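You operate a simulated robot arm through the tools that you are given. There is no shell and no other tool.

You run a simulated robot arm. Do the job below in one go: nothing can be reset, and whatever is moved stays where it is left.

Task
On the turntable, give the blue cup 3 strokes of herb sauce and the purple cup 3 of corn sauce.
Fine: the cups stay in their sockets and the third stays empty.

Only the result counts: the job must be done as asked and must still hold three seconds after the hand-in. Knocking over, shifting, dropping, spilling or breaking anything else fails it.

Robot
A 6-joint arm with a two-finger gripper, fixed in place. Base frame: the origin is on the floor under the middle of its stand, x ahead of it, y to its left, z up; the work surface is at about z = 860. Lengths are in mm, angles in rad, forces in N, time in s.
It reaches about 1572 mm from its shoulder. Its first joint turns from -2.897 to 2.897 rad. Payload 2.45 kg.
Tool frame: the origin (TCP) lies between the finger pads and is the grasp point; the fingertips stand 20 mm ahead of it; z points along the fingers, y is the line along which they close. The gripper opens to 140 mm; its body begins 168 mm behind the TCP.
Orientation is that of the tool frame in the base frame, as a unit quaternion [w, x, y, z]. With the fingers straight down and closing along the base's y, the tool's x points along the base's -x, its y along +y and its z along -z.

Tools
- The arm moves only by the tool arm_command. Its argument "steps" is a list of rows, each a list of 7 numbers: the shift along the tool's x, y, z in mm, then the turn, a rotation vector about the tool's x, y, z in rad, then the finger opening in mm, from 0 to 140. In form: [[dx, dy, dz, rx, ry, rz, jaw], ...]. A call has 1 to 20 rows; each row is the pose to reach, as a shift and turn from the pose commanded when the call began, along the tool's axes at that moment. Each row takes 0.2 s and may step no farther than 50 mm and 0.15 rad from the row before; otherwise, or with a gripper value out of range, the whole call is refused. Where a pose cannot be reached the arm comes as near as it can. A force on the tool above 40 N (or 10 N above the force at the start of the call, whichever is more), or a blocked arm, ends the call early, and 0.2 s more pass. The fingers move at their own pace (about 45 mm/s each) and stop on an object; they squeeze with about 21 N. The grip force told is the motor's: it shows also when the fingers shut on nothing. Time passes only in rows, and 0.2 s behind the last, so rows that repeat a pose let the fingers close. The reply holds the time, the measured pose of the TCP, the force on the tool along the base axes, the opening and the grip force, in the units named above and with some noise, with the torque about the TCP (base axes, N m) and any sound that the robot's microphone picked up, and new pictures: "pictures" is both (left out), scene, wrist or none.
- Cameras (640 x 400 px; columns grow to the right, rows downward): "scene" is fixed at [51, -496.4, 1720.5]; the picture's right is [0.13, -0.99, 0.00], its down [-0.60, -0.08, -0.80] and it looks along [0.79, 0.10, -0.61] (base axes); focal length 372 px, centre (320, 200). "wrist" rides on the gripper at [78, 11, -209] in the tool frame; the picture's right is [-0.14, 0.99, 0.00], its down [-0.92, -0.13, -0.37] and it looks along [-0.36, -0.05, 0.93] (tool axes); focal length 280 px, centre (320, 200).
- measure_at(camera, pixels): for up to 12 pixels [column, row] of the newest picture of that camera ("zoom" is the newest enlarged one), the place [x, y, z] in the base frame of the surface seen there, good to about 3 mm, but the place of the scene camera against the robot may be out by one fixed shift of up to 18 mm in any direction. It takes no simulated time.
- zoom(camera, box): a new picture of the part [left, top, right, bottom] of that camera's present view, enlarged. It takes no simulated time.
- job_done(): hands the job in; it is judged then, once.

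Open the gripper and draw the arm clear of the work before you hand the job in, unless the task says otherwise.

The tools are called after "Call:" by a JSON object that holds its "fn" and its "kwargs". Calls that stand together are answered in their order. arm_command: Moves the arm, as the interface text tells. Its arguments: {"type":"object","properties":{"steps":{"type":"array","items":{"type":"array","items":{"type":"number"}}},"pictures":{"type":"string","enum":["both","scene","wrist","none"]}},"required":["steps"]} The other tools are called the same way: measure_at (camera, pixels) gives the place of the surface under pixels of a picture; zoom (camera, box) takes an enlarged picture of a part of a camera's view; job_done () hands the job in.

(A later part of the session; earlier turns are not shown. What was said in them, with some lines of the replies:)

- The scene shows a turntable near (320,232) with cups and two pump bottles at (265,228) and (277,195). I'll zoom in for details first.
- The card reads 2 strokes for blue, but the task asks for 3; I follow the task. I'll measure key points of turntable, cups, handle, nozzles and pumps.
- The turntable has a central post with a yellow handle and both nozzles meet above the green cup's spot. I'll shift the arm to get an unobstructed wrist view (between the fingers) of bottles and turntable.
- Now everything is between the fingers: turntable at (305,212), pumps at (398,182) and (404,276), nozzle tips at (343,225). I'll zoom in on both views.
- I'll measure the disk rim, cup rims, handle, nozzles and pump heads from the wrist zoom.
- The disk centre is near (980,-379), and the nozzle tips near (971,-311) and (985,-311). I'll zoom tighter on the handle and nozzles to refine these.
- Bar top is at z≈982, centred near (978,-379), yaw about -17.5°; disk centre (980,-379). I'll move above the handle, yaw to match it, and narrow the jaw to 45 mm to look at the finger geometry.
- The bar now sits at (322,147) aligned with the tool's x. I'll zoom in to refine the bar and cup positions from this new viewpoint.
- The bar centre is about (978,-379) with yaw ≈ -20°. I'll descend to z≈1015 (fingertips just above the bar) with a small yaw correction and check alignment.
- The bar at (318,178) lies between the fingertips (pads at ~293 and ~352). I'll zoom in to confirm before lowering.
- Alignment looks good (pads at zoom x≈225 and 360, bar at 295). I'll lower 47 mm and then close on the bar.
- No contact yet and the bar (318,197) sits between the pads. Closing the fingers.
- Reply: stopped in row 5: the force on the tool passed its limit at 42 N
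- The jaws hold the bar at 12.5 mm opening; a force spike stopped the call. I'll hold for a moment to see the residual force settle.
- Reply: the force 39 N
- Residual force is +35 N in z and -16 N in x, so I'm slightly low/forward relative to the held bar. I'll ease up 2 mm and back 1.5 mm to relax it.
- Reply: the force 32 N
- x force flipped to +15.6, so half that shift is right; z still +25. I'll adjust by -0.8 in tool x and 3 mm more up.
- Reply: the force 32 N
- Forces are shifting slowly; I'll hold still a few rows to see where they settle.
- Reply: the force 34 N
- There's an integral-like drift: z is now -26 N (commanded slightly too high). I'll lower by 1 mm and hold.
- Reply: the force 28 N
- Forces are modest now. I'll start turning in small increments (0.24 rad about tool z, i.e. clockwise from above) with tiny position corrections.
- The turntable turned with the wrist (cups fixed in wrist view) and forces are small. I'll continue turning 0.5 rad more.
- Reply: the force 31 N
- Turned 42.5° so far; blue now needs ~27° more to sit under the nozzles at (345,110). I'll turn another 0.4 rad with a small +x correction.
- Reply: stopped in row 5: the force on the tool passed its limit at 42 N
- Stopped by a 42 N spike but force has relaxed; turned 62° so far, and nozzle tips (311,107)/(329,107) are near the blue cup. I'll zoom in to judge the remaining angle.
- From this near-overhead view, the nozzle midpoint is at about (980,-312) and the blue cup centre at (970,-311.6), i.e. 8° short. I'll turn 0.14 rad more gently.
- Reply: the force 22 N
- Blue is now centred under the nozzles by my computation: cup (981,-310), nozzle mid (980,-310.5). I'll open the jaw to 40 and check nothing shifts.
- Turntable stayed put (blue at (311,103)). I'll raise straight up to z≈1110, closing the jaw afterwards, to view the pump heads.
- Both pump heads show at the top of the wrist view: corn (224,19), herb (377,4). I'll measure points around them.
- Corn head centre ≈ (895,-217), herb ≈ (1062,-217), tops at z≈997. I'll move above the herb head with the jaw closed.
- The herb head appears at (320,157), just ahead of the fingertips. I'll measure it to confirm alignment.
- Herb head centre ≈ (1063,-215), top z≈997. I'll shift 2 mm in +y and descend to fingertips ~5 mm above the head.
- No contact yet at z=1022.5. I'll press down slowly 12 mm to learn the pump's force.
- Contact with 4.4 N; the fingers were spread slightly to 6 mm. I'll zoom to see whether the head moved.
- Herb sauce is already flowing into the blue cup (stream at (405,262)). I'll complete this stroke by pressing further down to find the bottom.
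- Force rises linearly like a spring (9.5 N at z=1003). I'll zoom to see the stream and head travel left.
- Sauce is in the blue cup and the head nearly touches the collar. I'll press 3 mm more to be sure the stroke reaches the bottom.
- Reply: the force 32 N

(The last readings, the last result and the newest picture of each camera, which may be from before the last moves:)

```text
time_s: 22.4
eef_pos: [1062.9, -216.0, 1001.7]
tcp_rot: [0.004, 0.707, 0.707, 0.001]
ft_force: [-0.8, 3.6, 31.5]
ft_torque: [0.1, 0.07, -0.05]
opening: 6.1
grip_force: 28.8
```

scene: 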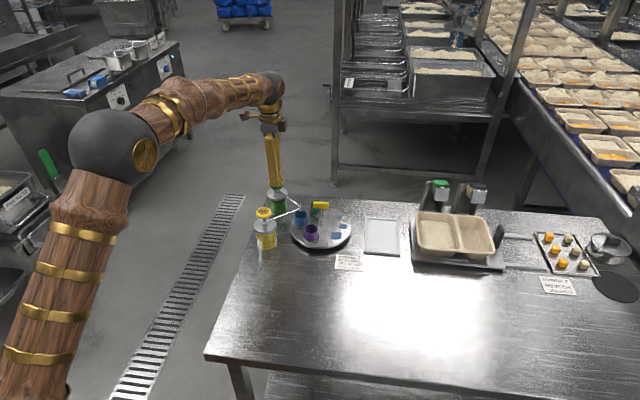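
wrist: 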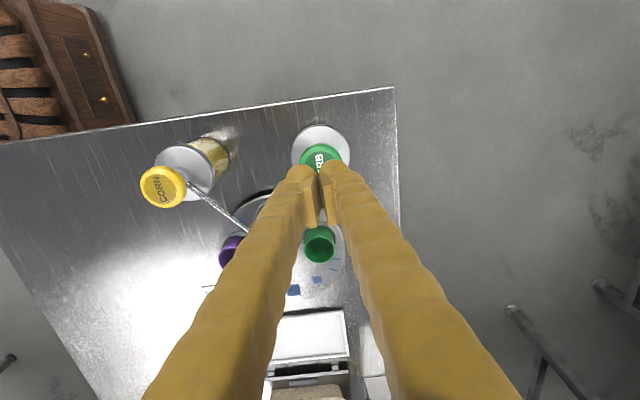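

The pump bottoms at TCP z≈1002 (31 N). Now I release fully, rising 24 mm.

Call:
{"fn": "arm_command", "kwargs": {"steps": [[0, 0, -6, 0, 0, 0, 0], [0, 0, -12, 0, 0, 0, 0], [0, 0, -18, 0, 0, 0, 0], [0, 0, -24, 0, 0, 0, 0], [0, 0, -24, 0, 0, 0, 0]], "pictures": "scene"}}

Call:
{"fn": "zoom", "kwargs": {"camera": "scene", "box": [250, 165, 330, 245]}}

```text
time_s: 23.6
eef_pos: [1061.6, -215.8, 1023.4]
tcp_rot: [0.002, 0.707, 0.707, 0.001]
ft_force: [0.1, -0.5, -0.4]
ft_torque: [0.0, 0.0, 0.03]
opening: 0.1
grip_force: 29.2
```

scene: 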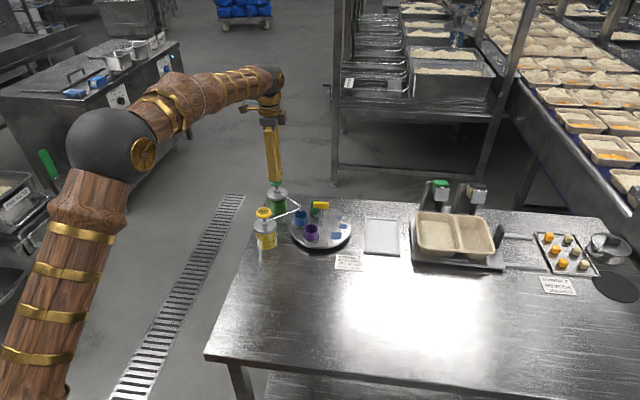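

```text
5.00 times, centred on (290, 205) of scene
```

zoom: 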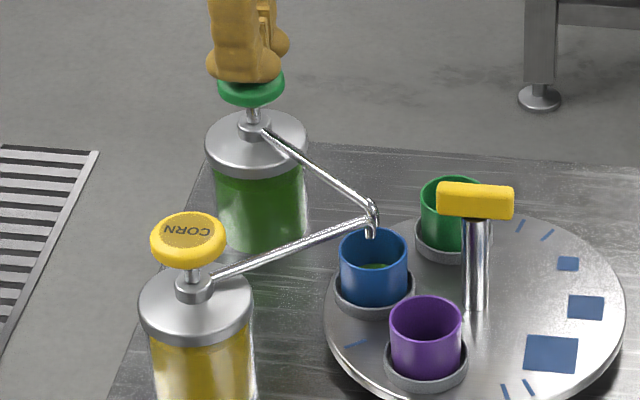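

Head returned and force is zero; the first stroke is in the blue cup. Second stroke: press to the bottom in one motion.

Call:
{"fn": "arm_command", "kwargs": {"steps": [[0, 0, 6, 0, 0, 0, 0], [0, 0, 11, 0, 0, 0, 0], [0, 0, 16, 0, 0, 0, 0], [0, 0, 20, 0, 0, 0, 0], [0, 0, 23, 0, 0, 0, 0], [0, 0, 23.5, 0, 0, 0, 0]], "pictures": "scene"}}

Call:
{"fn": "zoom", "kwargs": {"camera": "scene", "box": [250, 165, 330, 245]}}

```text
time_s: 25.0
eef_pos: [1064.2, -216.3, 1001.0]
tcp_rot: [0.003, 0.707, 0.707, 0.001]
ft_force: [1.8, 0.3, 26.1]
ft_torque: [0.07, 0.06, 0.03]
opening: 5.9
grip_force: 29.5
```

scene: 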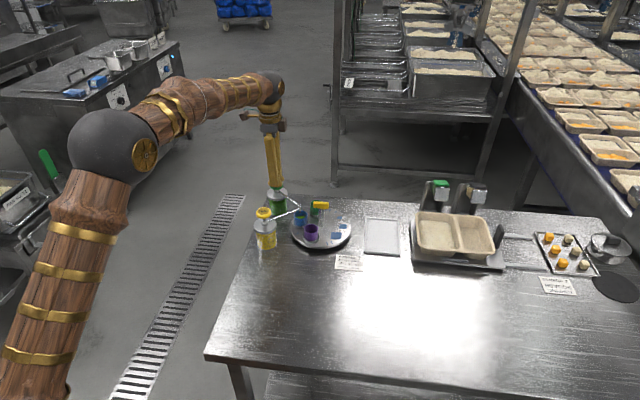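

```text
5.00 times, centred on (290, 205) of scene
```

zoom: 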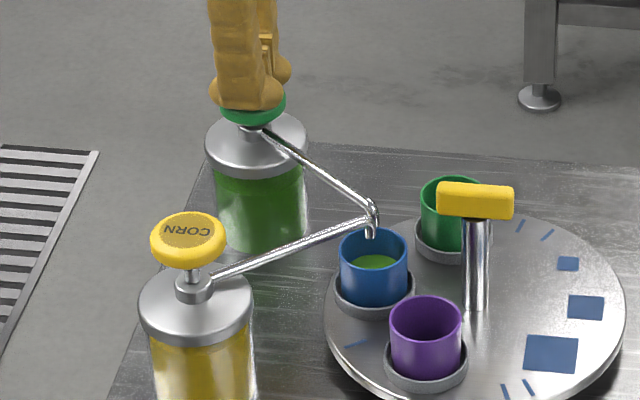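

Bottomed at 26 N and the green level in the blue cup rose to its second step. I'll release fully.

Call:
{"fn": "arm_command", "kwargs": {"steps": [[0, 0, -6, 0, 0, 0, 0], [0, 0, -12, 0, 0, 0, 0], [0, 0, -18, 0, 0, 0, 0], [0, 0, -24, 0, 0, 0, 0], [0, 0, -24, 0, 0, 0, 0], [0, 0, -24, 0, 0, 0, 0]], "pictures": "scene"}}

Call:
{"fn": "zoom", "kwargs": {"camera": "scene", "box": [250, 165, 330, 245]}}

```text
time_s: 26.4
eef_pos: [1062.6, -215.2, 1023.1]
tcp_rot: [0.002, 0.707, 0.707, 0.0]
ft_force: [0.1, 0.0, 0.2]
ft_torque: [-0.02, -0.02, 0.01]
opening: 0.0
grip_force: 29.8
```

scene: 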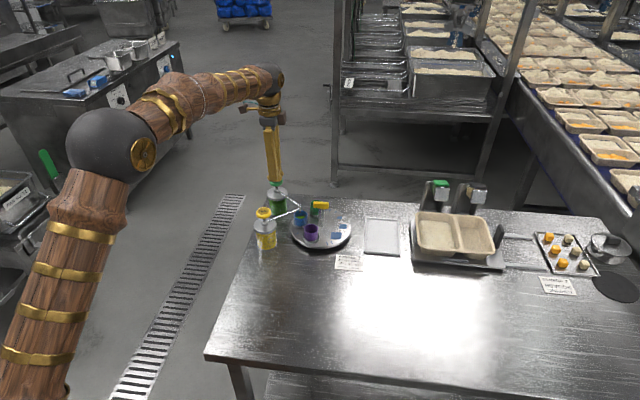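

```text
5.00 times, centred on (290, 205) of scene
```

zoom: 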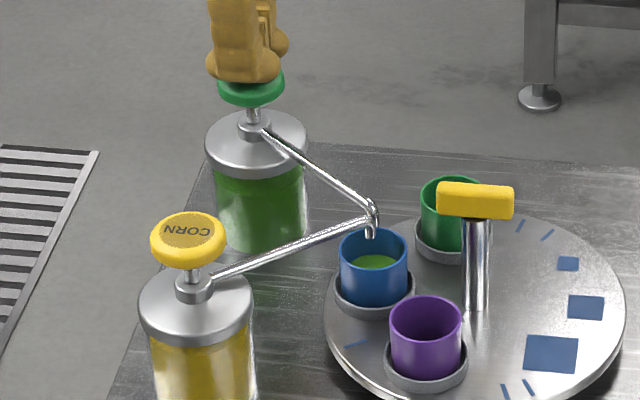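

Head is back up and two strokes are in. Third herb stroke: same press to the bottom.

Call:
{"fn": "arm_command", "kwargs": {"steps": [[0, 0, 6, 0, 0, 0, 0], [0, 0, 11, 0, 0, 0, 0], [0, 0, 16, 0, 0, 0, 0], [0, 0, 20, 0, 0, 0, 0], [0, 0, 23, 0, 0, 0, 0], [0, 0, 23.5, 0, 0, 0, 0]], "pictures": "scene"}}

Call:
{"fn": "zoom", "kwargs": {"camera": "scene", "box": [250, 165, 330, 245]}}

```text
time_s: 27.8
eef_pos: [1062.6, -215.1, 1000.5]
tcp_rot: [0.003, 0.707, 0.707, 0.0]
ft_force: [-7.9, 1.0, 19.9]
ft_torque: [0.04, 0.23, 0.01]
opening: 6.0
grip_force: 29.3
```

scene: 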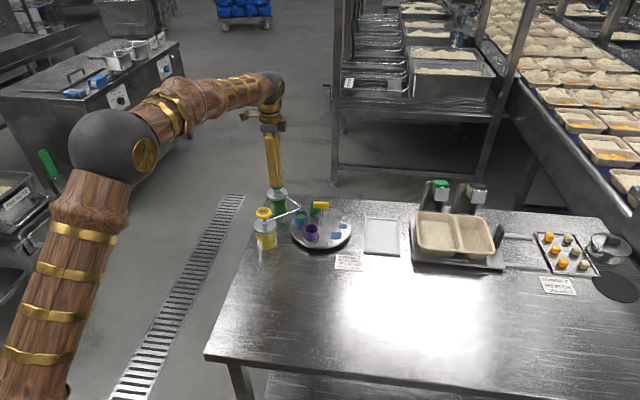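

```text
5.00 times, centred on (290, 205) of scene
```

zoom: 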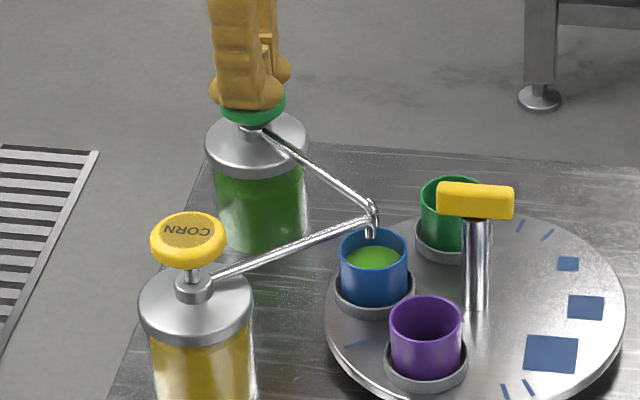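

Third step visible: green level is higher, 3 herb strokes done. I'll release and rise clear to z≈1145.

Call:
{"fn": "arm_command", "kwargs": {"steps": [[0, 0, -6, 0, 0, 0, 0], [0, 0, -12, 0, 0, 0, 0], [0, 0, -18, 0, 0, 0, 0], [0, 0, -24, 0, 0, 0, 0], [0, 0, -60, 0, 0, 0, 0], [0, 0, -100, 0, 0, 0, 0], [0, 0, -147, 0, 0, 0, 0], [0, 0, -147, 0, 0, 0, 0]], "pictures": "scene"}}

Call:
{"fn": "zoom", "kwargs": {"camera": "scene", "box": [250, 165, 330, 245]}}

```text
time_s: 29.6
eef_pos: [1062.7, -217.6, 1145.6]
tcp_rot: [0.002, 0.706, 0.708, 0.0]
ft_force: [0.6, 0.4, 0.0]
ft_torque: [-0.03, 0.0, 0.02]
opening: 0.2
grip_force: 29.2
```

scene: 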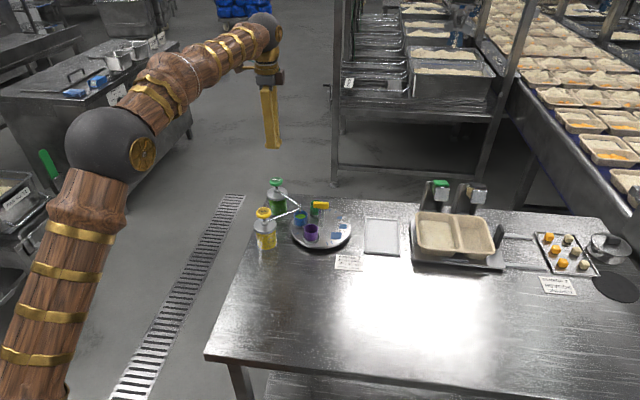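

```text
5.00 times, centred on (290, 205) of scene
```

zoom: 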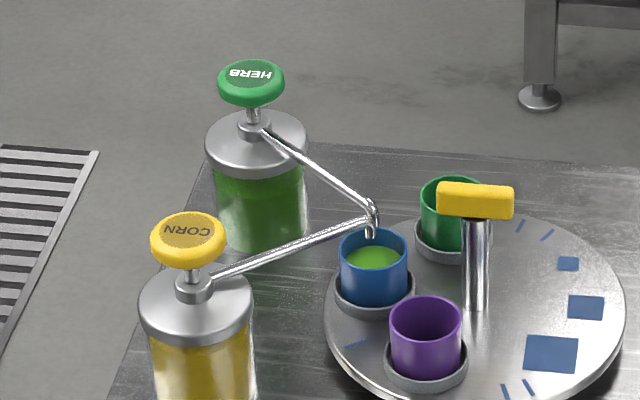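

Herb head is back up, and blue holds 3 strokes. I'll move back over the handle and test in free air that the wrist can yaw the extra ~1.2 rad needed for the next turn.

Call:
{"fn": "arm_command", "kwargs": {"steps": [[-41, -21, 0, 0, 0, 0.12, 0], [-82, -42, 0, 0, 0, 0.24, 0], [-123, -63, 0, 0, 0, 0.36, 0], [-162, -84, 0, 0, 0, 0.48, 10], [-162, -84, 0, 0, 0, 0.6, 20], [-162, -84, 0, 0, 0, 0.72, 30], [-162, -84, 0, 0, 0, 0.84, 40], [-162, -84, 0, 0, 0, 0.96, 40], [-162, -84, 0, 0, 0, 1.08, 40], [-162, -84, 0, 0, 0, 1.2, 40], [-162, -84, 0, 0, 0, 1.25, 40], [-162, -84, 0, 0, 0, 1.25, 40]], "pictures": "both"}}

```text
time_s: 32.2
eef_pos: [978.3, -376.3, 1145.7]
tcp_rot: [0.001, 0.987, 0.159, 0.002]
ft_force: [0.3, 0.3, 0.9]
ft_torque: [-0.01, 0.0, 0.03]
opening: 40.1
grip_force: 0.0
```

scene: 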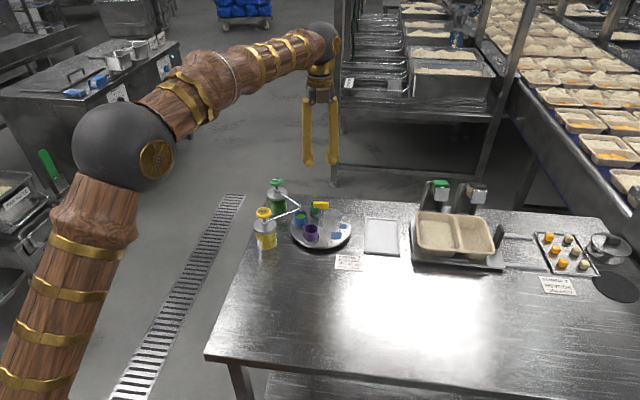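
wrist: 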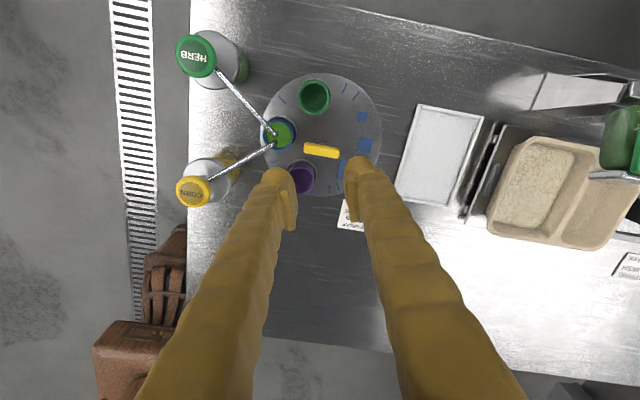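

The wrist reaches yaw -162° fine. I'll rotate back to yaw -90° (bar now lies along y) and descend to z≈1015 above the bar.

Call:
{"fn": "arm_command", "kwargs": {"steps": [[0.2, 1, 0, 0, 0, -0.13, 40], [0.2, 1, 0, 0, 0, -0.26, 40], [0.2, 1, 0, 0, 0, -0.39, 40], [0.2, 1, 0, 0, 0, -0.52, 40], [0.2, 1, 0, 0, 0, -0.65, 40], [0.2, 1, 0, 0, 0, -0.78, 40], [0.2, 1, 0, 0, 0, -0.91, 40], [0.2, 1, 0, 0, 0, -1.04, 40], [0.2, 1, 0, 0, 0, -1.17, 40], [0.2, 1, 0, 0, 0, -1.25, 40], [0.2, 1, 40, 0, 0, -1.25, 40], [0.2, 1, 80, 0, 0, -1.25, 40], [0.2, 1, 115, 0, 0, -1.25, 40], [0.2, 1, 128, 0, 0, -1.25, 40], [0.2, 1, 128, 0, 0, -1.25, 40]], "pictures": "both"}}

Call:
{"fn": "zoom", "kwargs": {"camera": "wrist", "box": [220, 50, 420, 230]}}

```text
time_s: 35.4
eef_pos: [979.4, -378.5, 1018.5]
tcp_rot: [0.002, 0.707, 0.707, 0.001]
ft_force: [1.2, -0.7, -0.1]
ft_torque: [-0.03, 0.01, 0.03]
opening: 39.9
grip_force: 0.1
```

scene: 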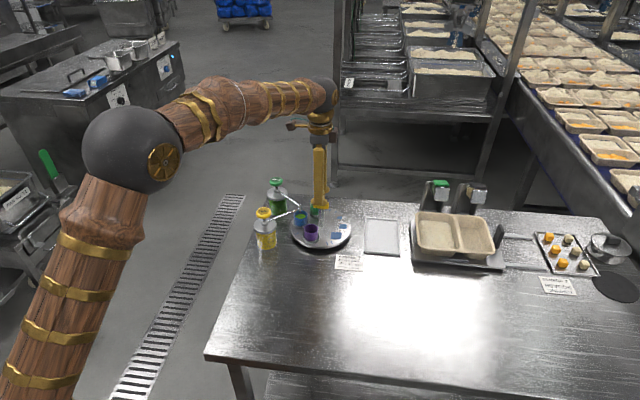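
wrist: 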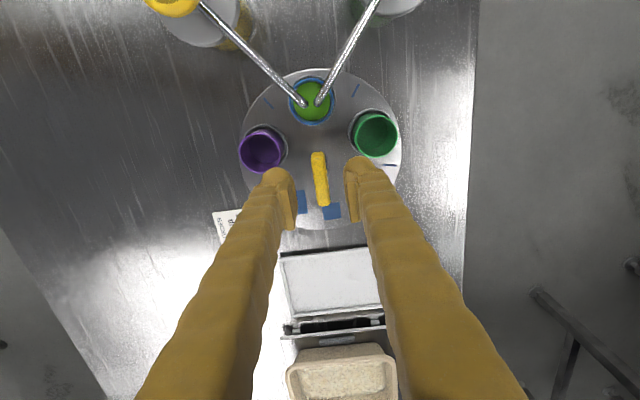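

```text
2.22 times, centred on (320, 140) of wrist
```

zoom: 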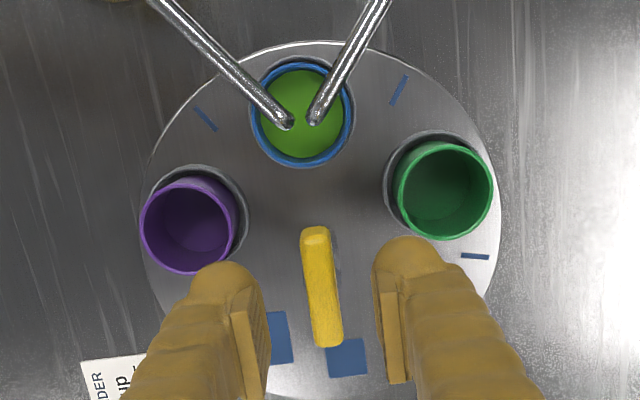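

Bar is centred between the pads. I'll lower to z≈977 (where the grip settled before) and close gently.

Call:
{"fn": "arm_command", "kwargs": {"steps": [[0, 0, 20, 0, 0, 0, 40], [0, 0, 35, 0, 0, 0, 40], [0, 0, 41.5, 0, 0, 0, 40], [0, 0, 41.5, 0, 0, 0, 30], [0, 0, 41.5, 0, 0, 0, 20], [0, 0, 41.5, 0, 0, 0, 10], [0, 0, 41.5, 0, 0, 0, 0], [0, 0, 41.5, 0, 0, 0, 0]], "pictures": "both"}}

```text
time_s: 37.2
eef_pos: [980.4, -379.8, 976.2]
tcp_rot: [0.003, 0.707, 0.707, 0.001]
ft_force: [21.3, -3.8, -5.0]
ft_torque: [-0.08, -0.19, 0.04]
opening: 12.2
grip_force: 38.6
```

scene: 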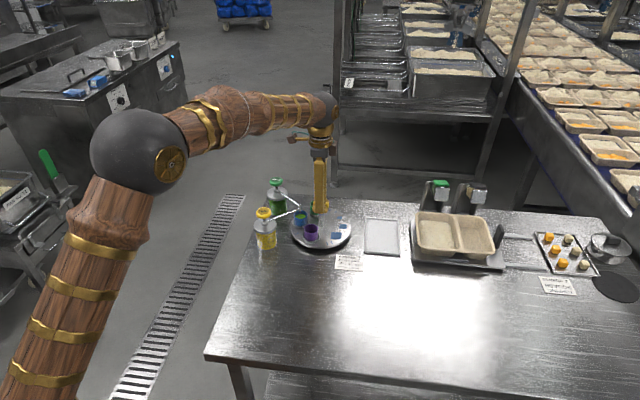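
wrist: 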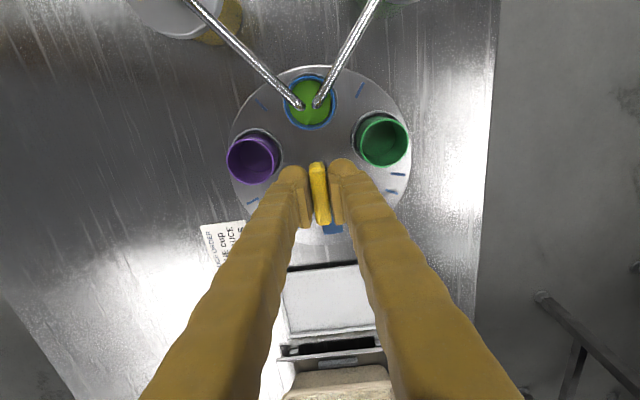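

Gripped at 12.2 mm with moderate forces. I'll start turning again with a small +x correction, 0.4 rad first.

Call:
{"fn": "arm_command", "kwargs": {"steps": [[0, 0.4, 0, 0, 0, 0.05, 0], [0, 0.7, 0, 0, 0, 0.12, 0], [0, 0.7, 0, 0, 0, 0.19, 0], [0, 0.7, 0, 0, 0, 0.26, 0], [0, 0.7, 0, 0, 0, 0.33, 0], [0, 0.7, 0, 0, 0, 0.4, 0]], "pictures": "both"}}

```text
time_s: 38.6
eef_pos: [980.5, -378.3, 976.8]
tcp_rot: [0.003, 0.834, 0.552, 0.0]
ft_force: [5.3, -12.4, -9.8]
ft_torque: [-0.26, 0.05, 0.07]
opening: 12.3
grip_force: 38.9
```

scene: 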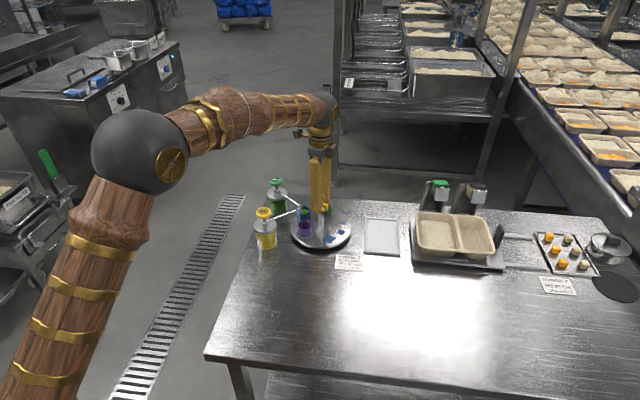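
wrist: 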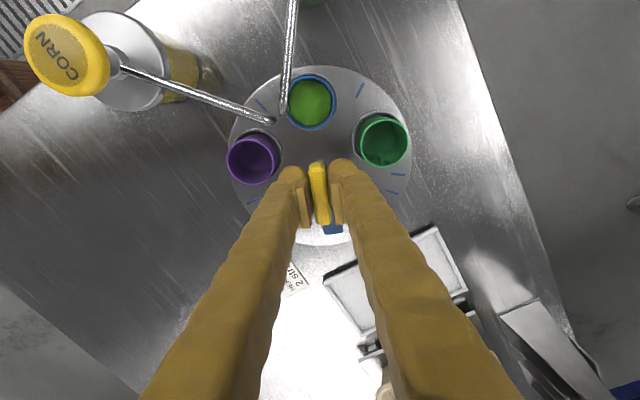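

Turning smoothly (yaw now -113°), forces small. Continuing another 0.5 rad.

Call:
{"fn": "arm_command", "kwargs": {"steps": [[-0.3, 0.3, 0.4, 0, 0, 0.06, 0], [-0.3, 0.3, 0.4, 0, 0, 0.13, 0], [-0.3, 0.3, 0.4, 0, 0, 0.2, 0], [-0.3, 0.3, 0.4, 0, 0, 0.28, 0], [-0.3, 0.3, 0.4, 0, 0, 0.36, 0], [-0.3, 0.3, 0.4, 0, 0, 0.44, 0], [-0.3, 0.3, 0.4, 0, 0, 0.5, 0]], "pictures": "both"}}

```text
time_s: 40.2
eef_pos: [980.7, -379.5, 977.3]
tcp_rot: [0.002, 0.944, 0.329, 0.001]
ft_force: [3.0, -10.1, 0.7]
ft_torque: [-0.24, 0.1, 0.06]
opening: 11.8
grip_force: 39.1
```

scene: 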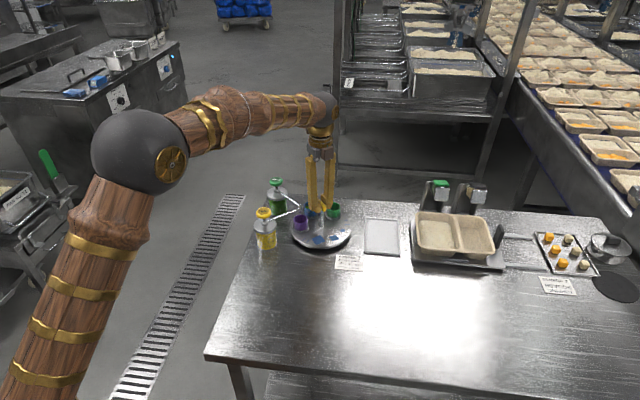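
wrist: 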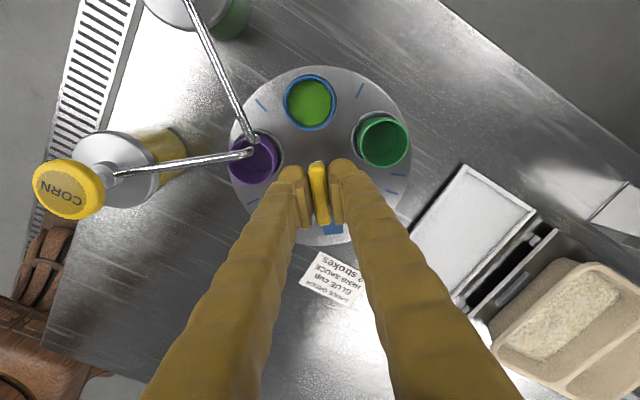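

Purple is at ~105° and needs ~13° more to sit under the corn nozzle (tips at (248,152),(256,140)). Turning 0.23 rad.

Call:
{"fn": "arm_command", "kwargs": {"steps": [[-0.2, 0.1, 0, 0, 0, 0.06, 0], [-0.2, 0.1, 0, 0, 0, 0.12, 0], [-0.2, 0.1, 0, 0, 0, 0.18, 0], [-0.2, 0.1, 0, 0, 0, 0.23, 0], [-0.2, 0.1, 0, 0, 0, 0.23, 0]], "pictures": "both"}}

Call:
{"fn": "zoom", "kwargs": {"camera": "wrist", "box": [190, 60, 390, 220]}}

```text
time_s: 41.4
eef_pos: [980.6, -380.4, 976.7]
tcp_rot: [0.002, 0.976, 0.218, 0.002]
ft_force: [14.2, -22.4, 5.3]
ft_torque: [-0.21, -0.2, -0.04]
opening: 12.1
grip_force: 38.7
```

scene: 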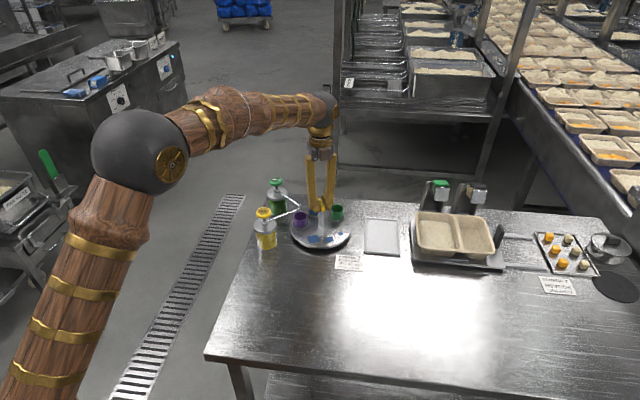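
wrist: 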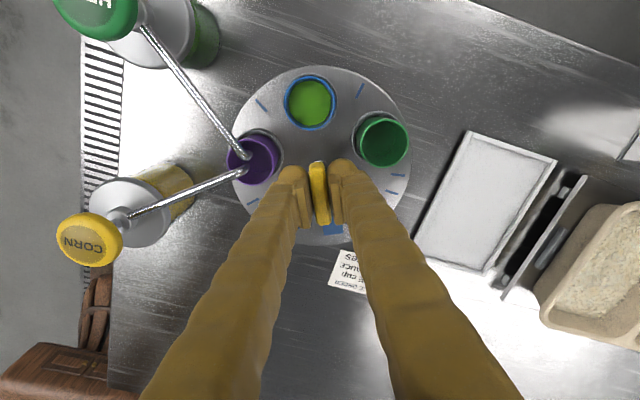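

```text
2.50 times, centred on (290, 140) of wrist
```

zoom: 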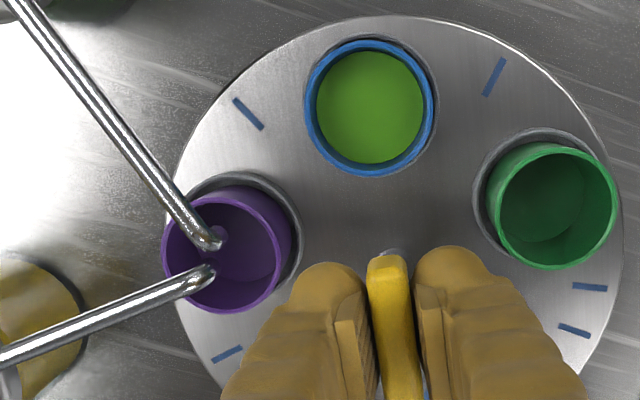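

Purple centre (977.5,-313) is right under the corn tip (975,-313). I'll release the bar with a modest 32 mm opening and rise straight up.

Call:
{"fn": "arm_command", "kwargs": {"steps": [[0, 0, 0, 0, 0, 0, 20], [0, 0, 0, 0, 0, 0, 32], [0, 0, 0, 0, 0, 0, 32], [0, 0, 0, 0, 0, 0, 32]], "pictures": "wrist"}}

```text
time_s: 42.4
eef_pos: [980.8, -378.7, 976.6]
tcp_rot: [0.002, 0.976, 0.219, 0.001]
ft_force: [-0.4, -0.3, 1.0]
ft_torque: [0.01, 0.0, -0.02]
opening: 31.9
grip_force: 0.0
```

wrist: 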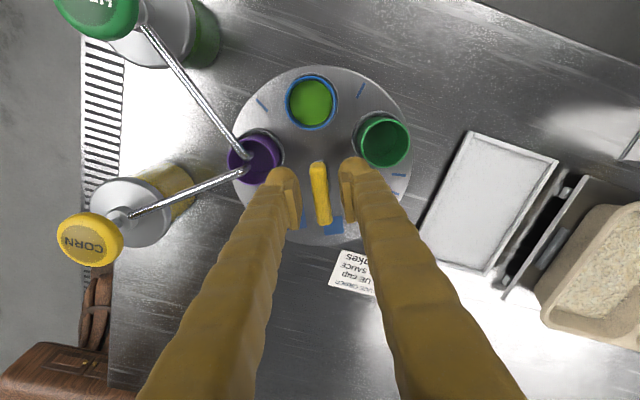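

Released cleanly with the turntable unmoved. I'll measure the corn head (around (90,238)) from this angle before rising.

Call:
{"fn": "measure_at", "kwargs": {"camera": "wrist", "pixels": [[90, 238], [62, 238], [118, 238], [90, 216], [90, 258]]}}

Call:
{"fn": "arm_command", "kwargs": {"steps": [[0, 0, -30, 0, 0, 0, 32], [0, 0, -70, 0, 0, 0, 32], [0, 0, -110, 0, 0, 0, 32], [0, 0, -150, 0, 0, -0.1, 20], [0, 0, -170, 0, 0, -0.2, 10], [0, 0, -170, 0, 0, -0.3, 0], [0, 0, -170, 0, 0, -0.4, 0], [0, 0, -170, 0, 0, -0.52, 0], [0, 0, -170, 0, 0, -0.64, 0], [0, 0, -170, 0, 0, -0.76, 0], [0, 0, -170, 0, 0, -0.88, 0], [0, 0, -170, 0, 0, -1.0, 0], [0, 0, -170, 0, 0, -1.13, 0], [0, 0, -170, 0, 0, -1.13, 0]], "pictures": "both"}}

```text
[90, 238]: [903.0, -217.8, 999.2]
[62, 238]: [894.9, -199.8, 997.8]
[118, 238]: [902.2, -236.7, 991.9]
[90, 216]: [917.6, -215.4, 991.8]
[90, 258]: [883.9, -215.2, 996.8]
```

```text
time_s: 45.4
eef_pos: [979.7, -379.6, 1147.9]
tcp_rot: [0.002, 0.707, 0.708, 0.0]
ft_force: [1.1, -0.4, 0.5]
ft_torque: [0.03, 0.01, -0.01]
opening: 0.0
grip_force: 20.5
```

scene: 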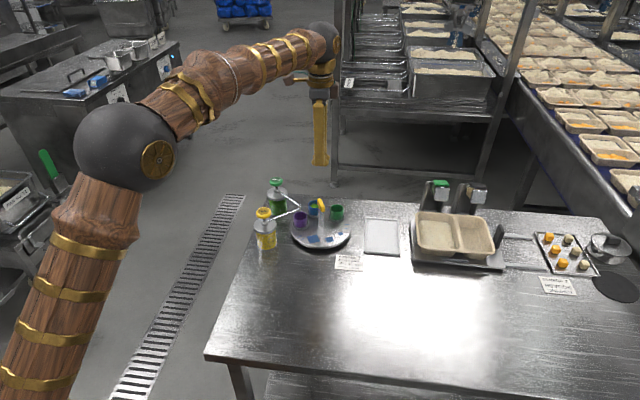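
wrist: 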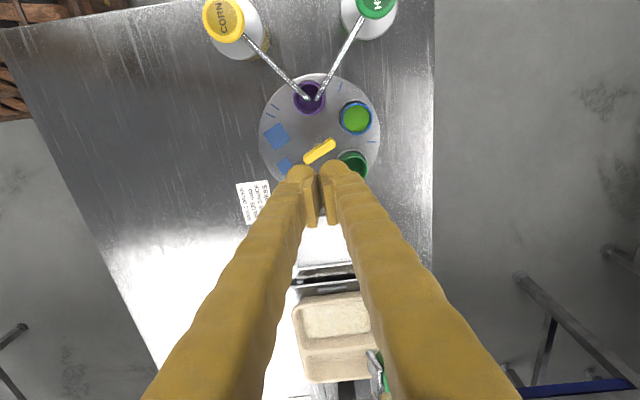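

I'll get one more precise measurement of the corn head from this overhead pose, now at about (223,19).

Call:
{"fn": "zoom", "kwargs": {"camera": "wrist", "box": [180, 0, 280, 80]}}

Call:
{"fn": "measure_at", "kwargs": {"camera": "wrist", "pixels": [[223, 19], [206, 21], [240, 17], [223, 4], [223, 34]]}}

```text
5.00 times, centred on (230, 40) of wrist
```

zoom: 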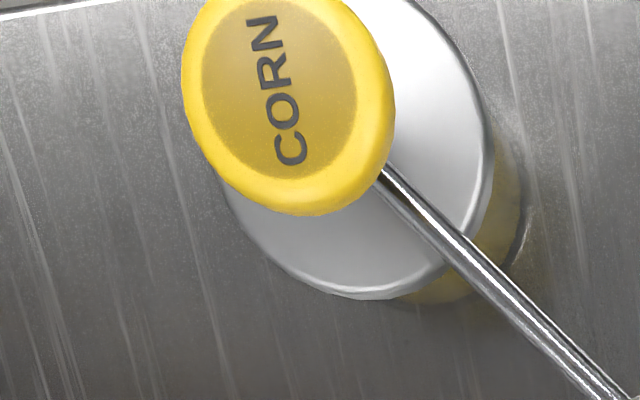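

```text
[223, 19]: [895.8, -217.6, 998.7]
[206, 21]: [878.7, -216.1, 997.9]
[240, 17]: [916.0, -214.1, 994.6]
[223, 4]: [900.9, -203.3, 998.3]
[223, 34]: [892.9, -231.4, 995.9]
```

Corn head centre ≈ (895,-217), top z≈998. I'll move over it and descend to just above the head.

Call:
{"fn": "arm_command", "kwargs": {"steps": [[40, -21, 0, 0, 0, 0, 0], [80, -42, 0, 0, 0, 0, 0], [120, -63, 0, 0, 0, 0, 0], [162, -85, 0, 0, 0, 0, 0], [162, -85, 40, 0, 0, 0, 0], [162, -85, 80, 0, 0, 0, 0], [162, -85, 80, 0, 0, 0, 0]], "pictures": "both"}}

Call:
{"fn": "zoom", "kwargs": {"camera": "wrist", "box": [240, 80, 400, 220]}}

```text
time_s: 47.0
eef_pos: [895.7, -218.0, 1067.1]
tcp_rot: [0.003, 0.707, 0.707, 0.0]
ft_force: [-0.8, -0.2, 0.6]
ft_torque: [-0.02, 0.04, 0.0]
opening: 0.1
grip_force: 21.0
```

scene: 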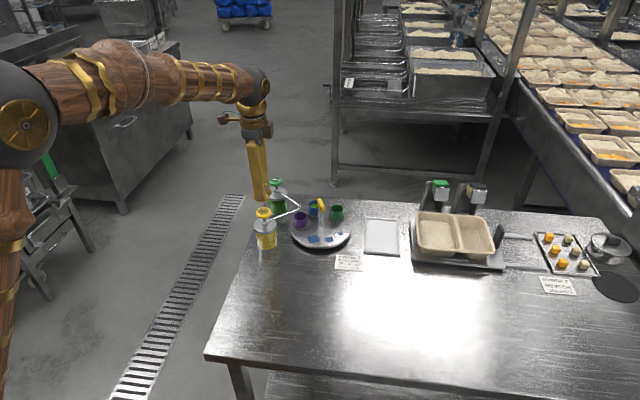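
wrist: 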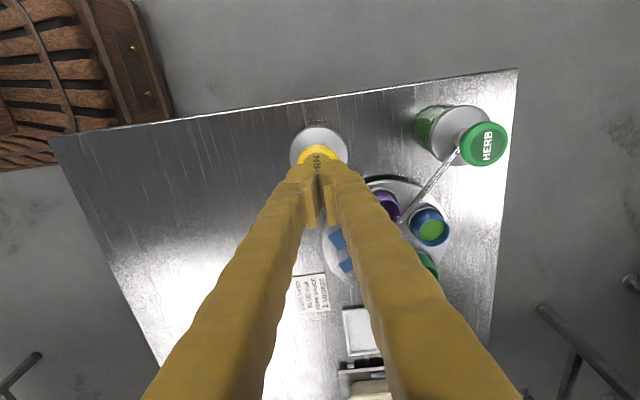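

```text
2.86 times, centred on (320, 150) of wrist
```

zoom: 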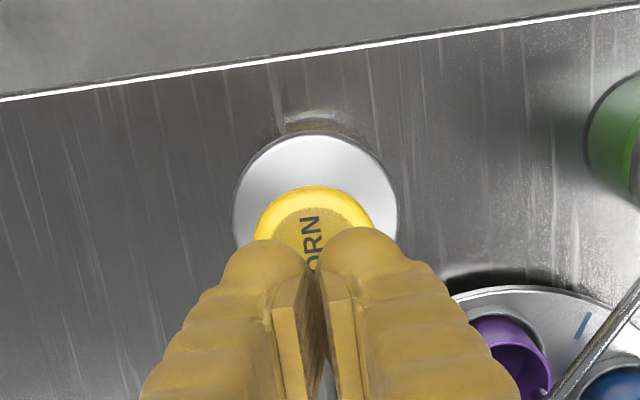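

The head centre is ~2 mm to the left and slightly ahead, so I shift (-2 in x, +1.5 in y) and descend to z≈1023.

Call:
{"fn": "arm_command", "kwargs": {"steps": [[1.5, -2, 20, 0, 0, 0, 0], [1.5, -2, 35, 0, 0, 0, 0], [1.5, -2, 44, 0, 0, 0, 0], [1.5, -2, 44, 0, 0, 0, 0]], "pictures": "scene"}}

Call:
{"fn": "zoom", "kwargs": {"camera": "scene", "box": [245, 165, 345, 255]}}

```text
time_s: 48.0
eef_pos: [892.7, -217.0, 1023.4]
tcp_rot: [0.002, 0.707, 0.707, 0.001]
ft_force: [-0.4, -0.1, 0.1]
ft_torque: [0.02, 0.0, 0.03]
opening: 0.3
grip_force: 20.9
```

scene: 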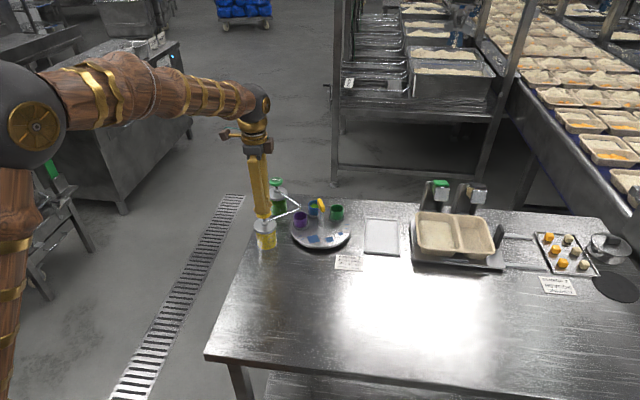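

```text
4.44 times, centred on (295, 210) of scene
```

zoom: 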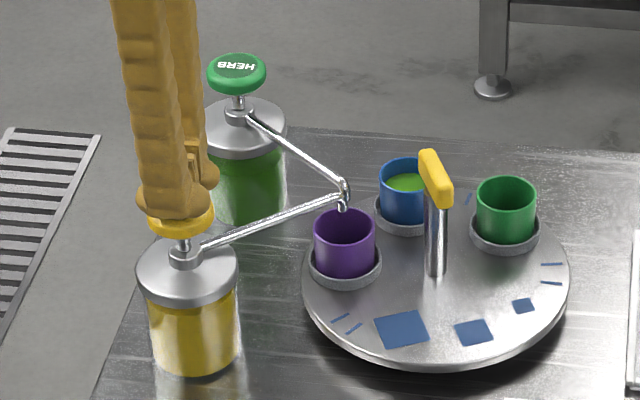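

Fingers are just above the corn head, purple cup under the nozzle at zoom (345,240). First corn stroke: press to bottom.

Call:
{"fn": "arm_command", "kwargs": {"steps": [[0, 0, 6, 0, 0, 0, 0], [0, 0, 11, 0, 0, 0, 0], [0, 0, 16, 0, 0, 0, 0], [0, 0, 20, 0, 0, 0, 0], [0, 0, 23, 0, 0, 0, 0], [0, 0, 23.5, 0, 0, 0, 0]], "pictures": "scene"}}

Call:
{"fn": "zoom", "kwargs": {"camera": "scene", "box": [245, 165, 345, 255]}}

```text
time_s: 49.4
eef_pos: [893.9, -216.5, 1000.9]
tcp_rot: [0.003, 0.707, 0.708, 0.001]
ft_force: [-6.2, -10.4, 35.4]
ft_torque: [-0.13, 0.18, 0.01]
opening: 6.0
grip_force: 29.8
```

scene: 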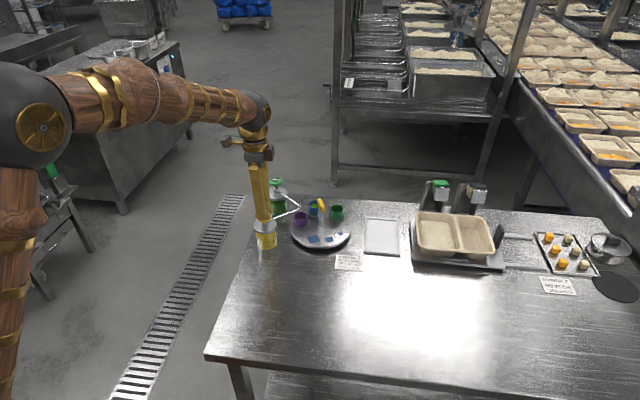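

```text
4.44 times, centred on (295, 210) of scene
```

zoom: 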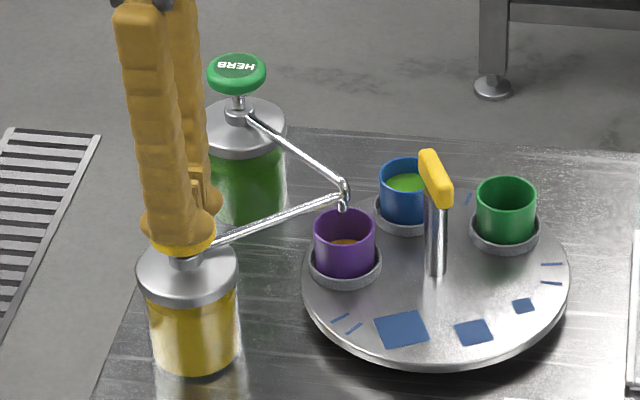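

Corn sauce is in the purple cup (zoom (345,243)); 35 N at bottom. Release fully.

Call:
{"fn": "arm_command", "kwargs": {"steps": [[0, 0, -6, 0, 0, 0, 0], [0, 0, -12, 0, 0, 0, 0], [0, 0, -18, 0, 0, 0, 0], [0, 0, -24, 0, 0, 0, 0], [0, 0, -24, 0, 0, 0, 0], [0, 0, -24, 0, 0, 0, 0]], "pictures": "scene"}}

Call:
{"fn": "zoom", "kwargs": {"camera": "scene", "box": [245, 165, 345, 255]}}

```text
time_s: 50.8
eef_pos: [894.0, -214.9, 1023.6]
tcp_rot: [0.002, 0.707, 0.707, 0.001]
ft_force: [0.6, 1.1, -0.4]
ft_torque: [0.0, -0.02, -0.01]
opening: 0.1
grip_force: 29.5
```

scene: 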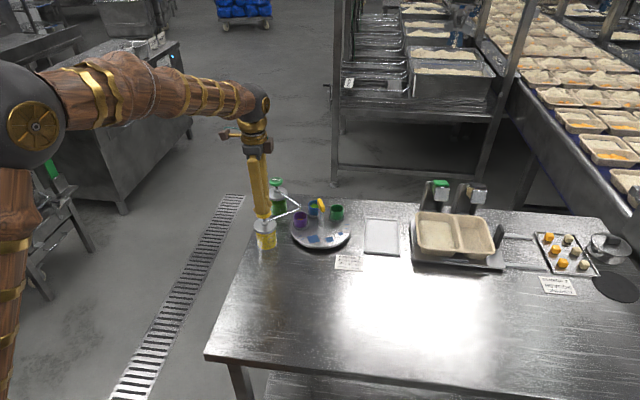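

```text
4.44 times, centred on (295, 210) of scene
```

zoom: 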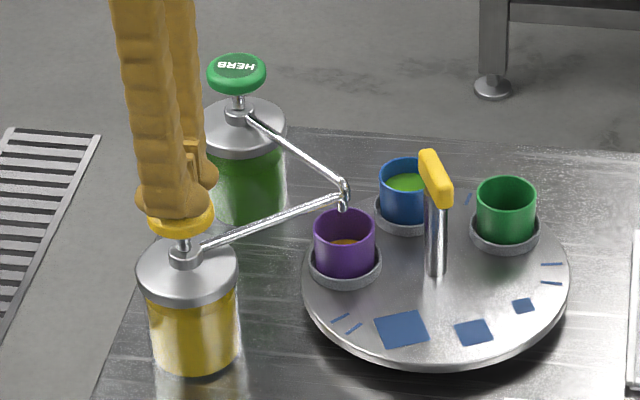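

Head returned, one corn stroke in. Second corn stroke, with slightly less over-press.

Call:
{"fn": "arm_command", "kwargs": {"steps": [[0, 0, 6, 0, 0, 0, 0], [0, 0, 11, 0, 0, 0, 0], [0, 0, 16, 0, 0, 0, 0], [0, 0, 20, 0, 0, 0, 0], [0, 0, 23, 0, 0, 0, 0], [0, 0, 23, 0, 0, 0, 0]], "pictures": "scene"}}

Call:
{"fn": "zoom", "kwargs": {"camera": "scene", "box": [245, 165, 345, 255]}}

```text
time_s: 52.2
eef_pos: [892.9, -215.9, 999.6]
tcp_rot: [0.004, 0.707, 0.707, 0.001]
ft_force: [-8.1, -1.1, 29.2]
ft_torque: [0.02, 0.21, 0.01]
opening: 6.0
grip_force: 29.4
```

scene: 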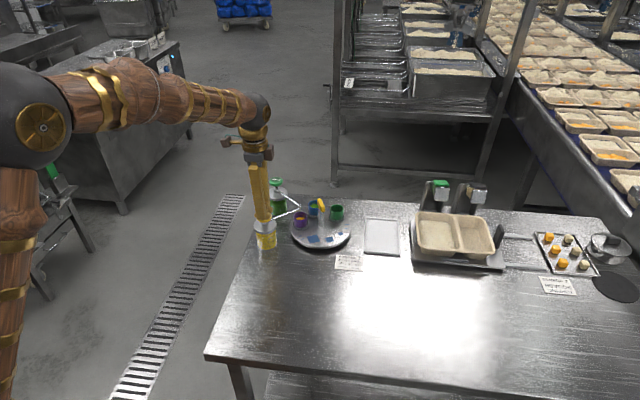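

```text
4.44 times, centred on (295, 210) of scene
```

zoom: 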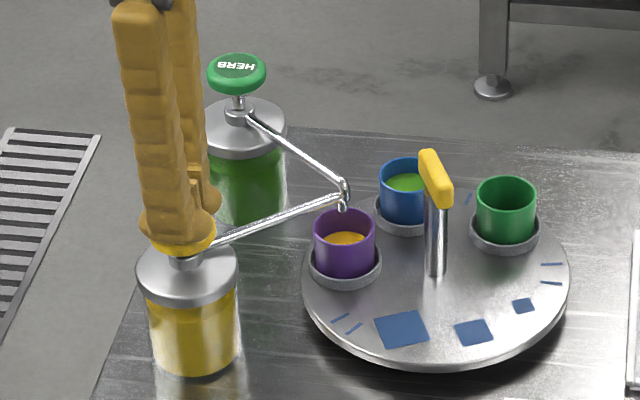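

The corn level rose to the second step. Releasing fully again.

Call:
{"fn": "arm_command", "kwargs": {"steps": [[0, 0, -6, 0, 0, 0, 0], [0, 0, -12, 0, 0, 0, 0], [0, 0, -18, 0, 0, 0, 0], [0, 0, -23.5, 0, 0, 0, 0], [0, 0, -23.5, 0, 0, 0, 0], [0, 0, -23.5, 0, 0, 0, 0]], "pictures": "scene"}}

Call:
{"fn": "zoom", "kwargs": {"camera": "scene", "box": [245, 165, 345, 255]}}

```text
time_s: 53.6
eef_pos: [893.3, -216.2, 1022.2]
tcp_rot: [0.002, 0.707, 0.707, 0.001]
ft_force: [-0.4, 0.6, 0.6]
ft_torque: [0.03, -0.05, 0.01]
opening: 0.1
grip_force: 29.5
```

scene: 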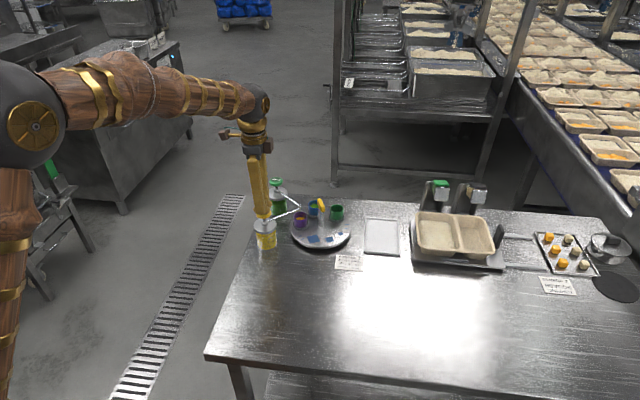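

```text
4.44 times, centred on (295, 210) of scene
```

zoom: 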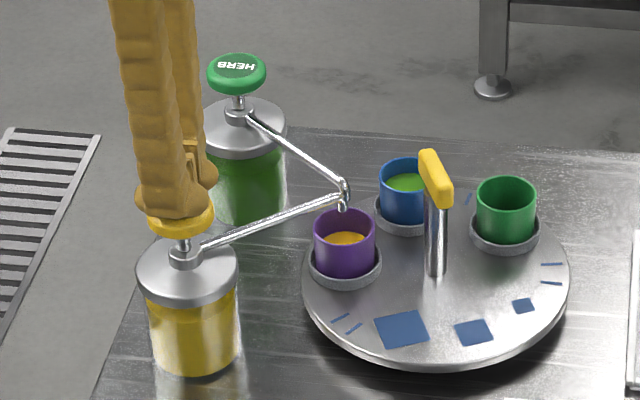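

Head up with zero force. Third and last corn stroke.

Call:
{"fn": "arm_command", "kwargs": {"steps": [[0, 0, 6, 0, 0, 0, 0], [0, 0, 11, 0, 0, 0, 0], [0, 0, 16, 0, 0, 0, 0], [0, 0, 20, 0, 0, 0, 0], [0, 0, 22.5, 0, 0, 0, 0], [0, 0, 22.5, 0, 0, 0, 0]], "pictures": "scene"}}

Call:
{"fn": "zoom", "kwargs": {"camera": "scene", "box": [245, 165, 345, 255]}}

```text
time_s: 55.0
eef_pos: [893.4, -216.1, 1001.3]
tcp_rot: [0.003, 0.707, 0.707, 0.0]
ft_force: [-5.3, 5.0, 16.9]
ft_torque: [0.11, 0.14, -0.03]
opening: 6.1
grip_force: 29.9
```

scene: 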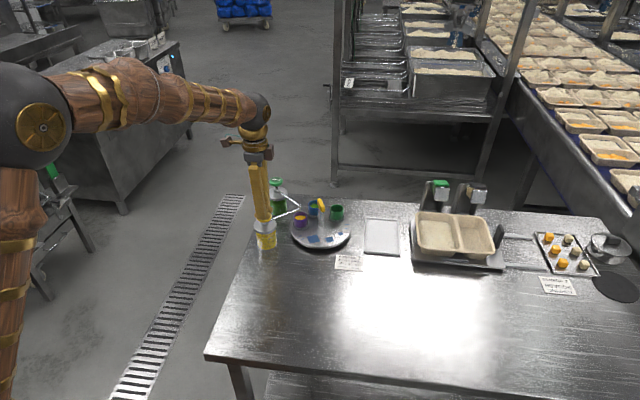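

```text
4.44 times, centred on (295, 210) of scene
```

zoom: 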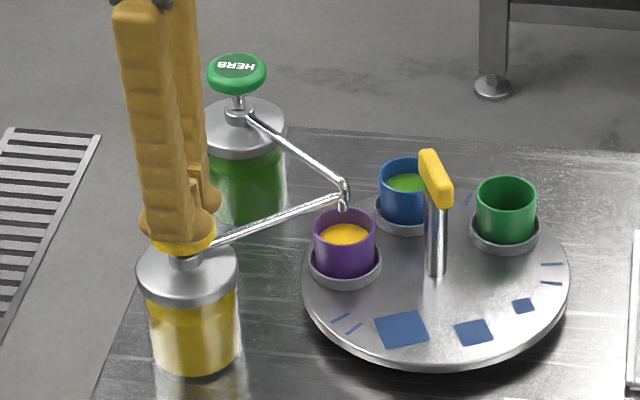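

The third corn step is in (level higher). I'll release, rise straight well clear, draw back and then open the gripper.

Call:
{"fn": "arm_command", "kwargs": {"steps": [[0, 0, -6, 0, 0, 0, 0], [0, 0, -12, 0, 0, 0, 0], [0, 0, -18, 0, 0, 0, 0], [0, 0, -25, 0, 0, 0, 0], [0, 0, -60, 0, 0, 0, 0], [0, 0, -100, 0, 0, 0, 0], [0, 0, -145, 0, 0, 0, 0], [0, 0, -190, 0, 0, 0, 0], [0, -45, -190, 0, 0, 0, 20], [0, -90, -190, 0, 0, 0, 40], [0, -135, -190, 0, 0, 0, 60], [0, -180, -190, 0, 0, 0, 80], [0, -180, -190, 0, 0, 0, 100], [0, -180, -190, 0, 0, 0, 100], [0, -180, -190, 0, 0, 0, 100]], "pictures": "both"}}

Call:
{"fn": "zoom", "kwargs": {"camera": "scene", "box": [245, 165, 345, 255]}}

```text
time_s: 58.2
eef_pos: [709.2, -216.2, 1190.3]
tcp_rot: [0.003, 0.707, 0.707, 0.001]
ft_force: [-0.4, -0.9, -0.1]
ft_torque: [-0.03, 0.0, -0.02]
opening: 99.8
grip_force: 0.0
```

scene: 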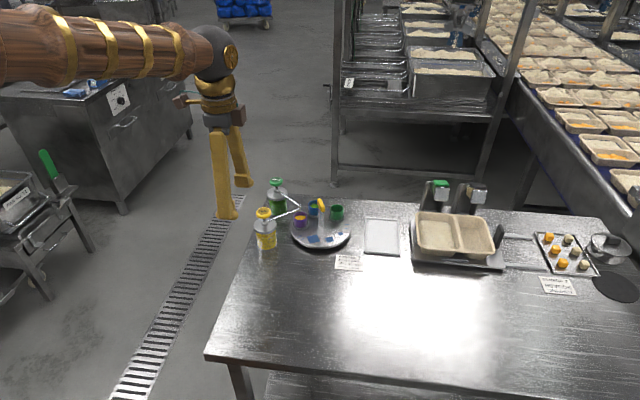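
wrist: 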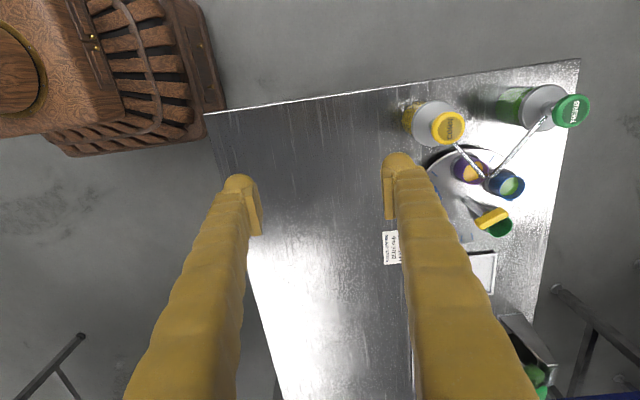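

```text
4.44 times, centred on (295, 210) of scene
```

zoom: 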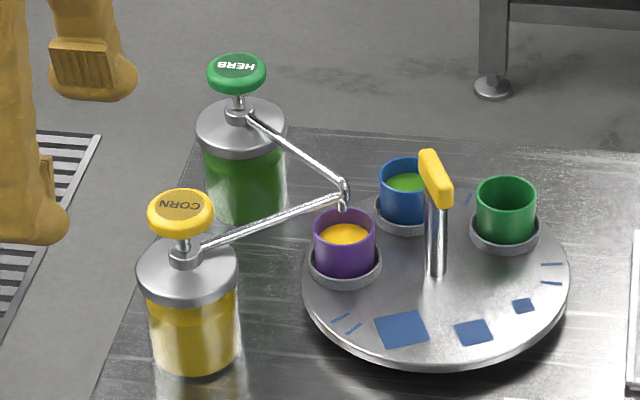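

Both pump heads are up, the blue cup holds 3 herb strokes and the purple cup 3 corn strokes. The green cup is empty, all cups are in their sockets, nothing is spilled, and the arm is clear with the gripper open, so I'm handing in.

Call:
{"fn": "job_done", "kwargs": {}}

```text
The job is handed in.
```

The job is handed in: the blue cup got 3 strokes of herb sauce and the purple cup got 3 of corn sauce. All three cups are still in their sockets. The green cup is empty, and I saw no spills in the last pictures.

- **Order card:** the card on the table says 2 herb strokes for the blue cup. I followed your instruction of 3.
- **Stroke count:** each press went to the bottom and was fully released before the next. The sauce level rose one step each time.
- **Turntable and arm:** I turned the table by its handle and left it with the purple cup under the nozzles. The arm is drawn back with the gripper open.
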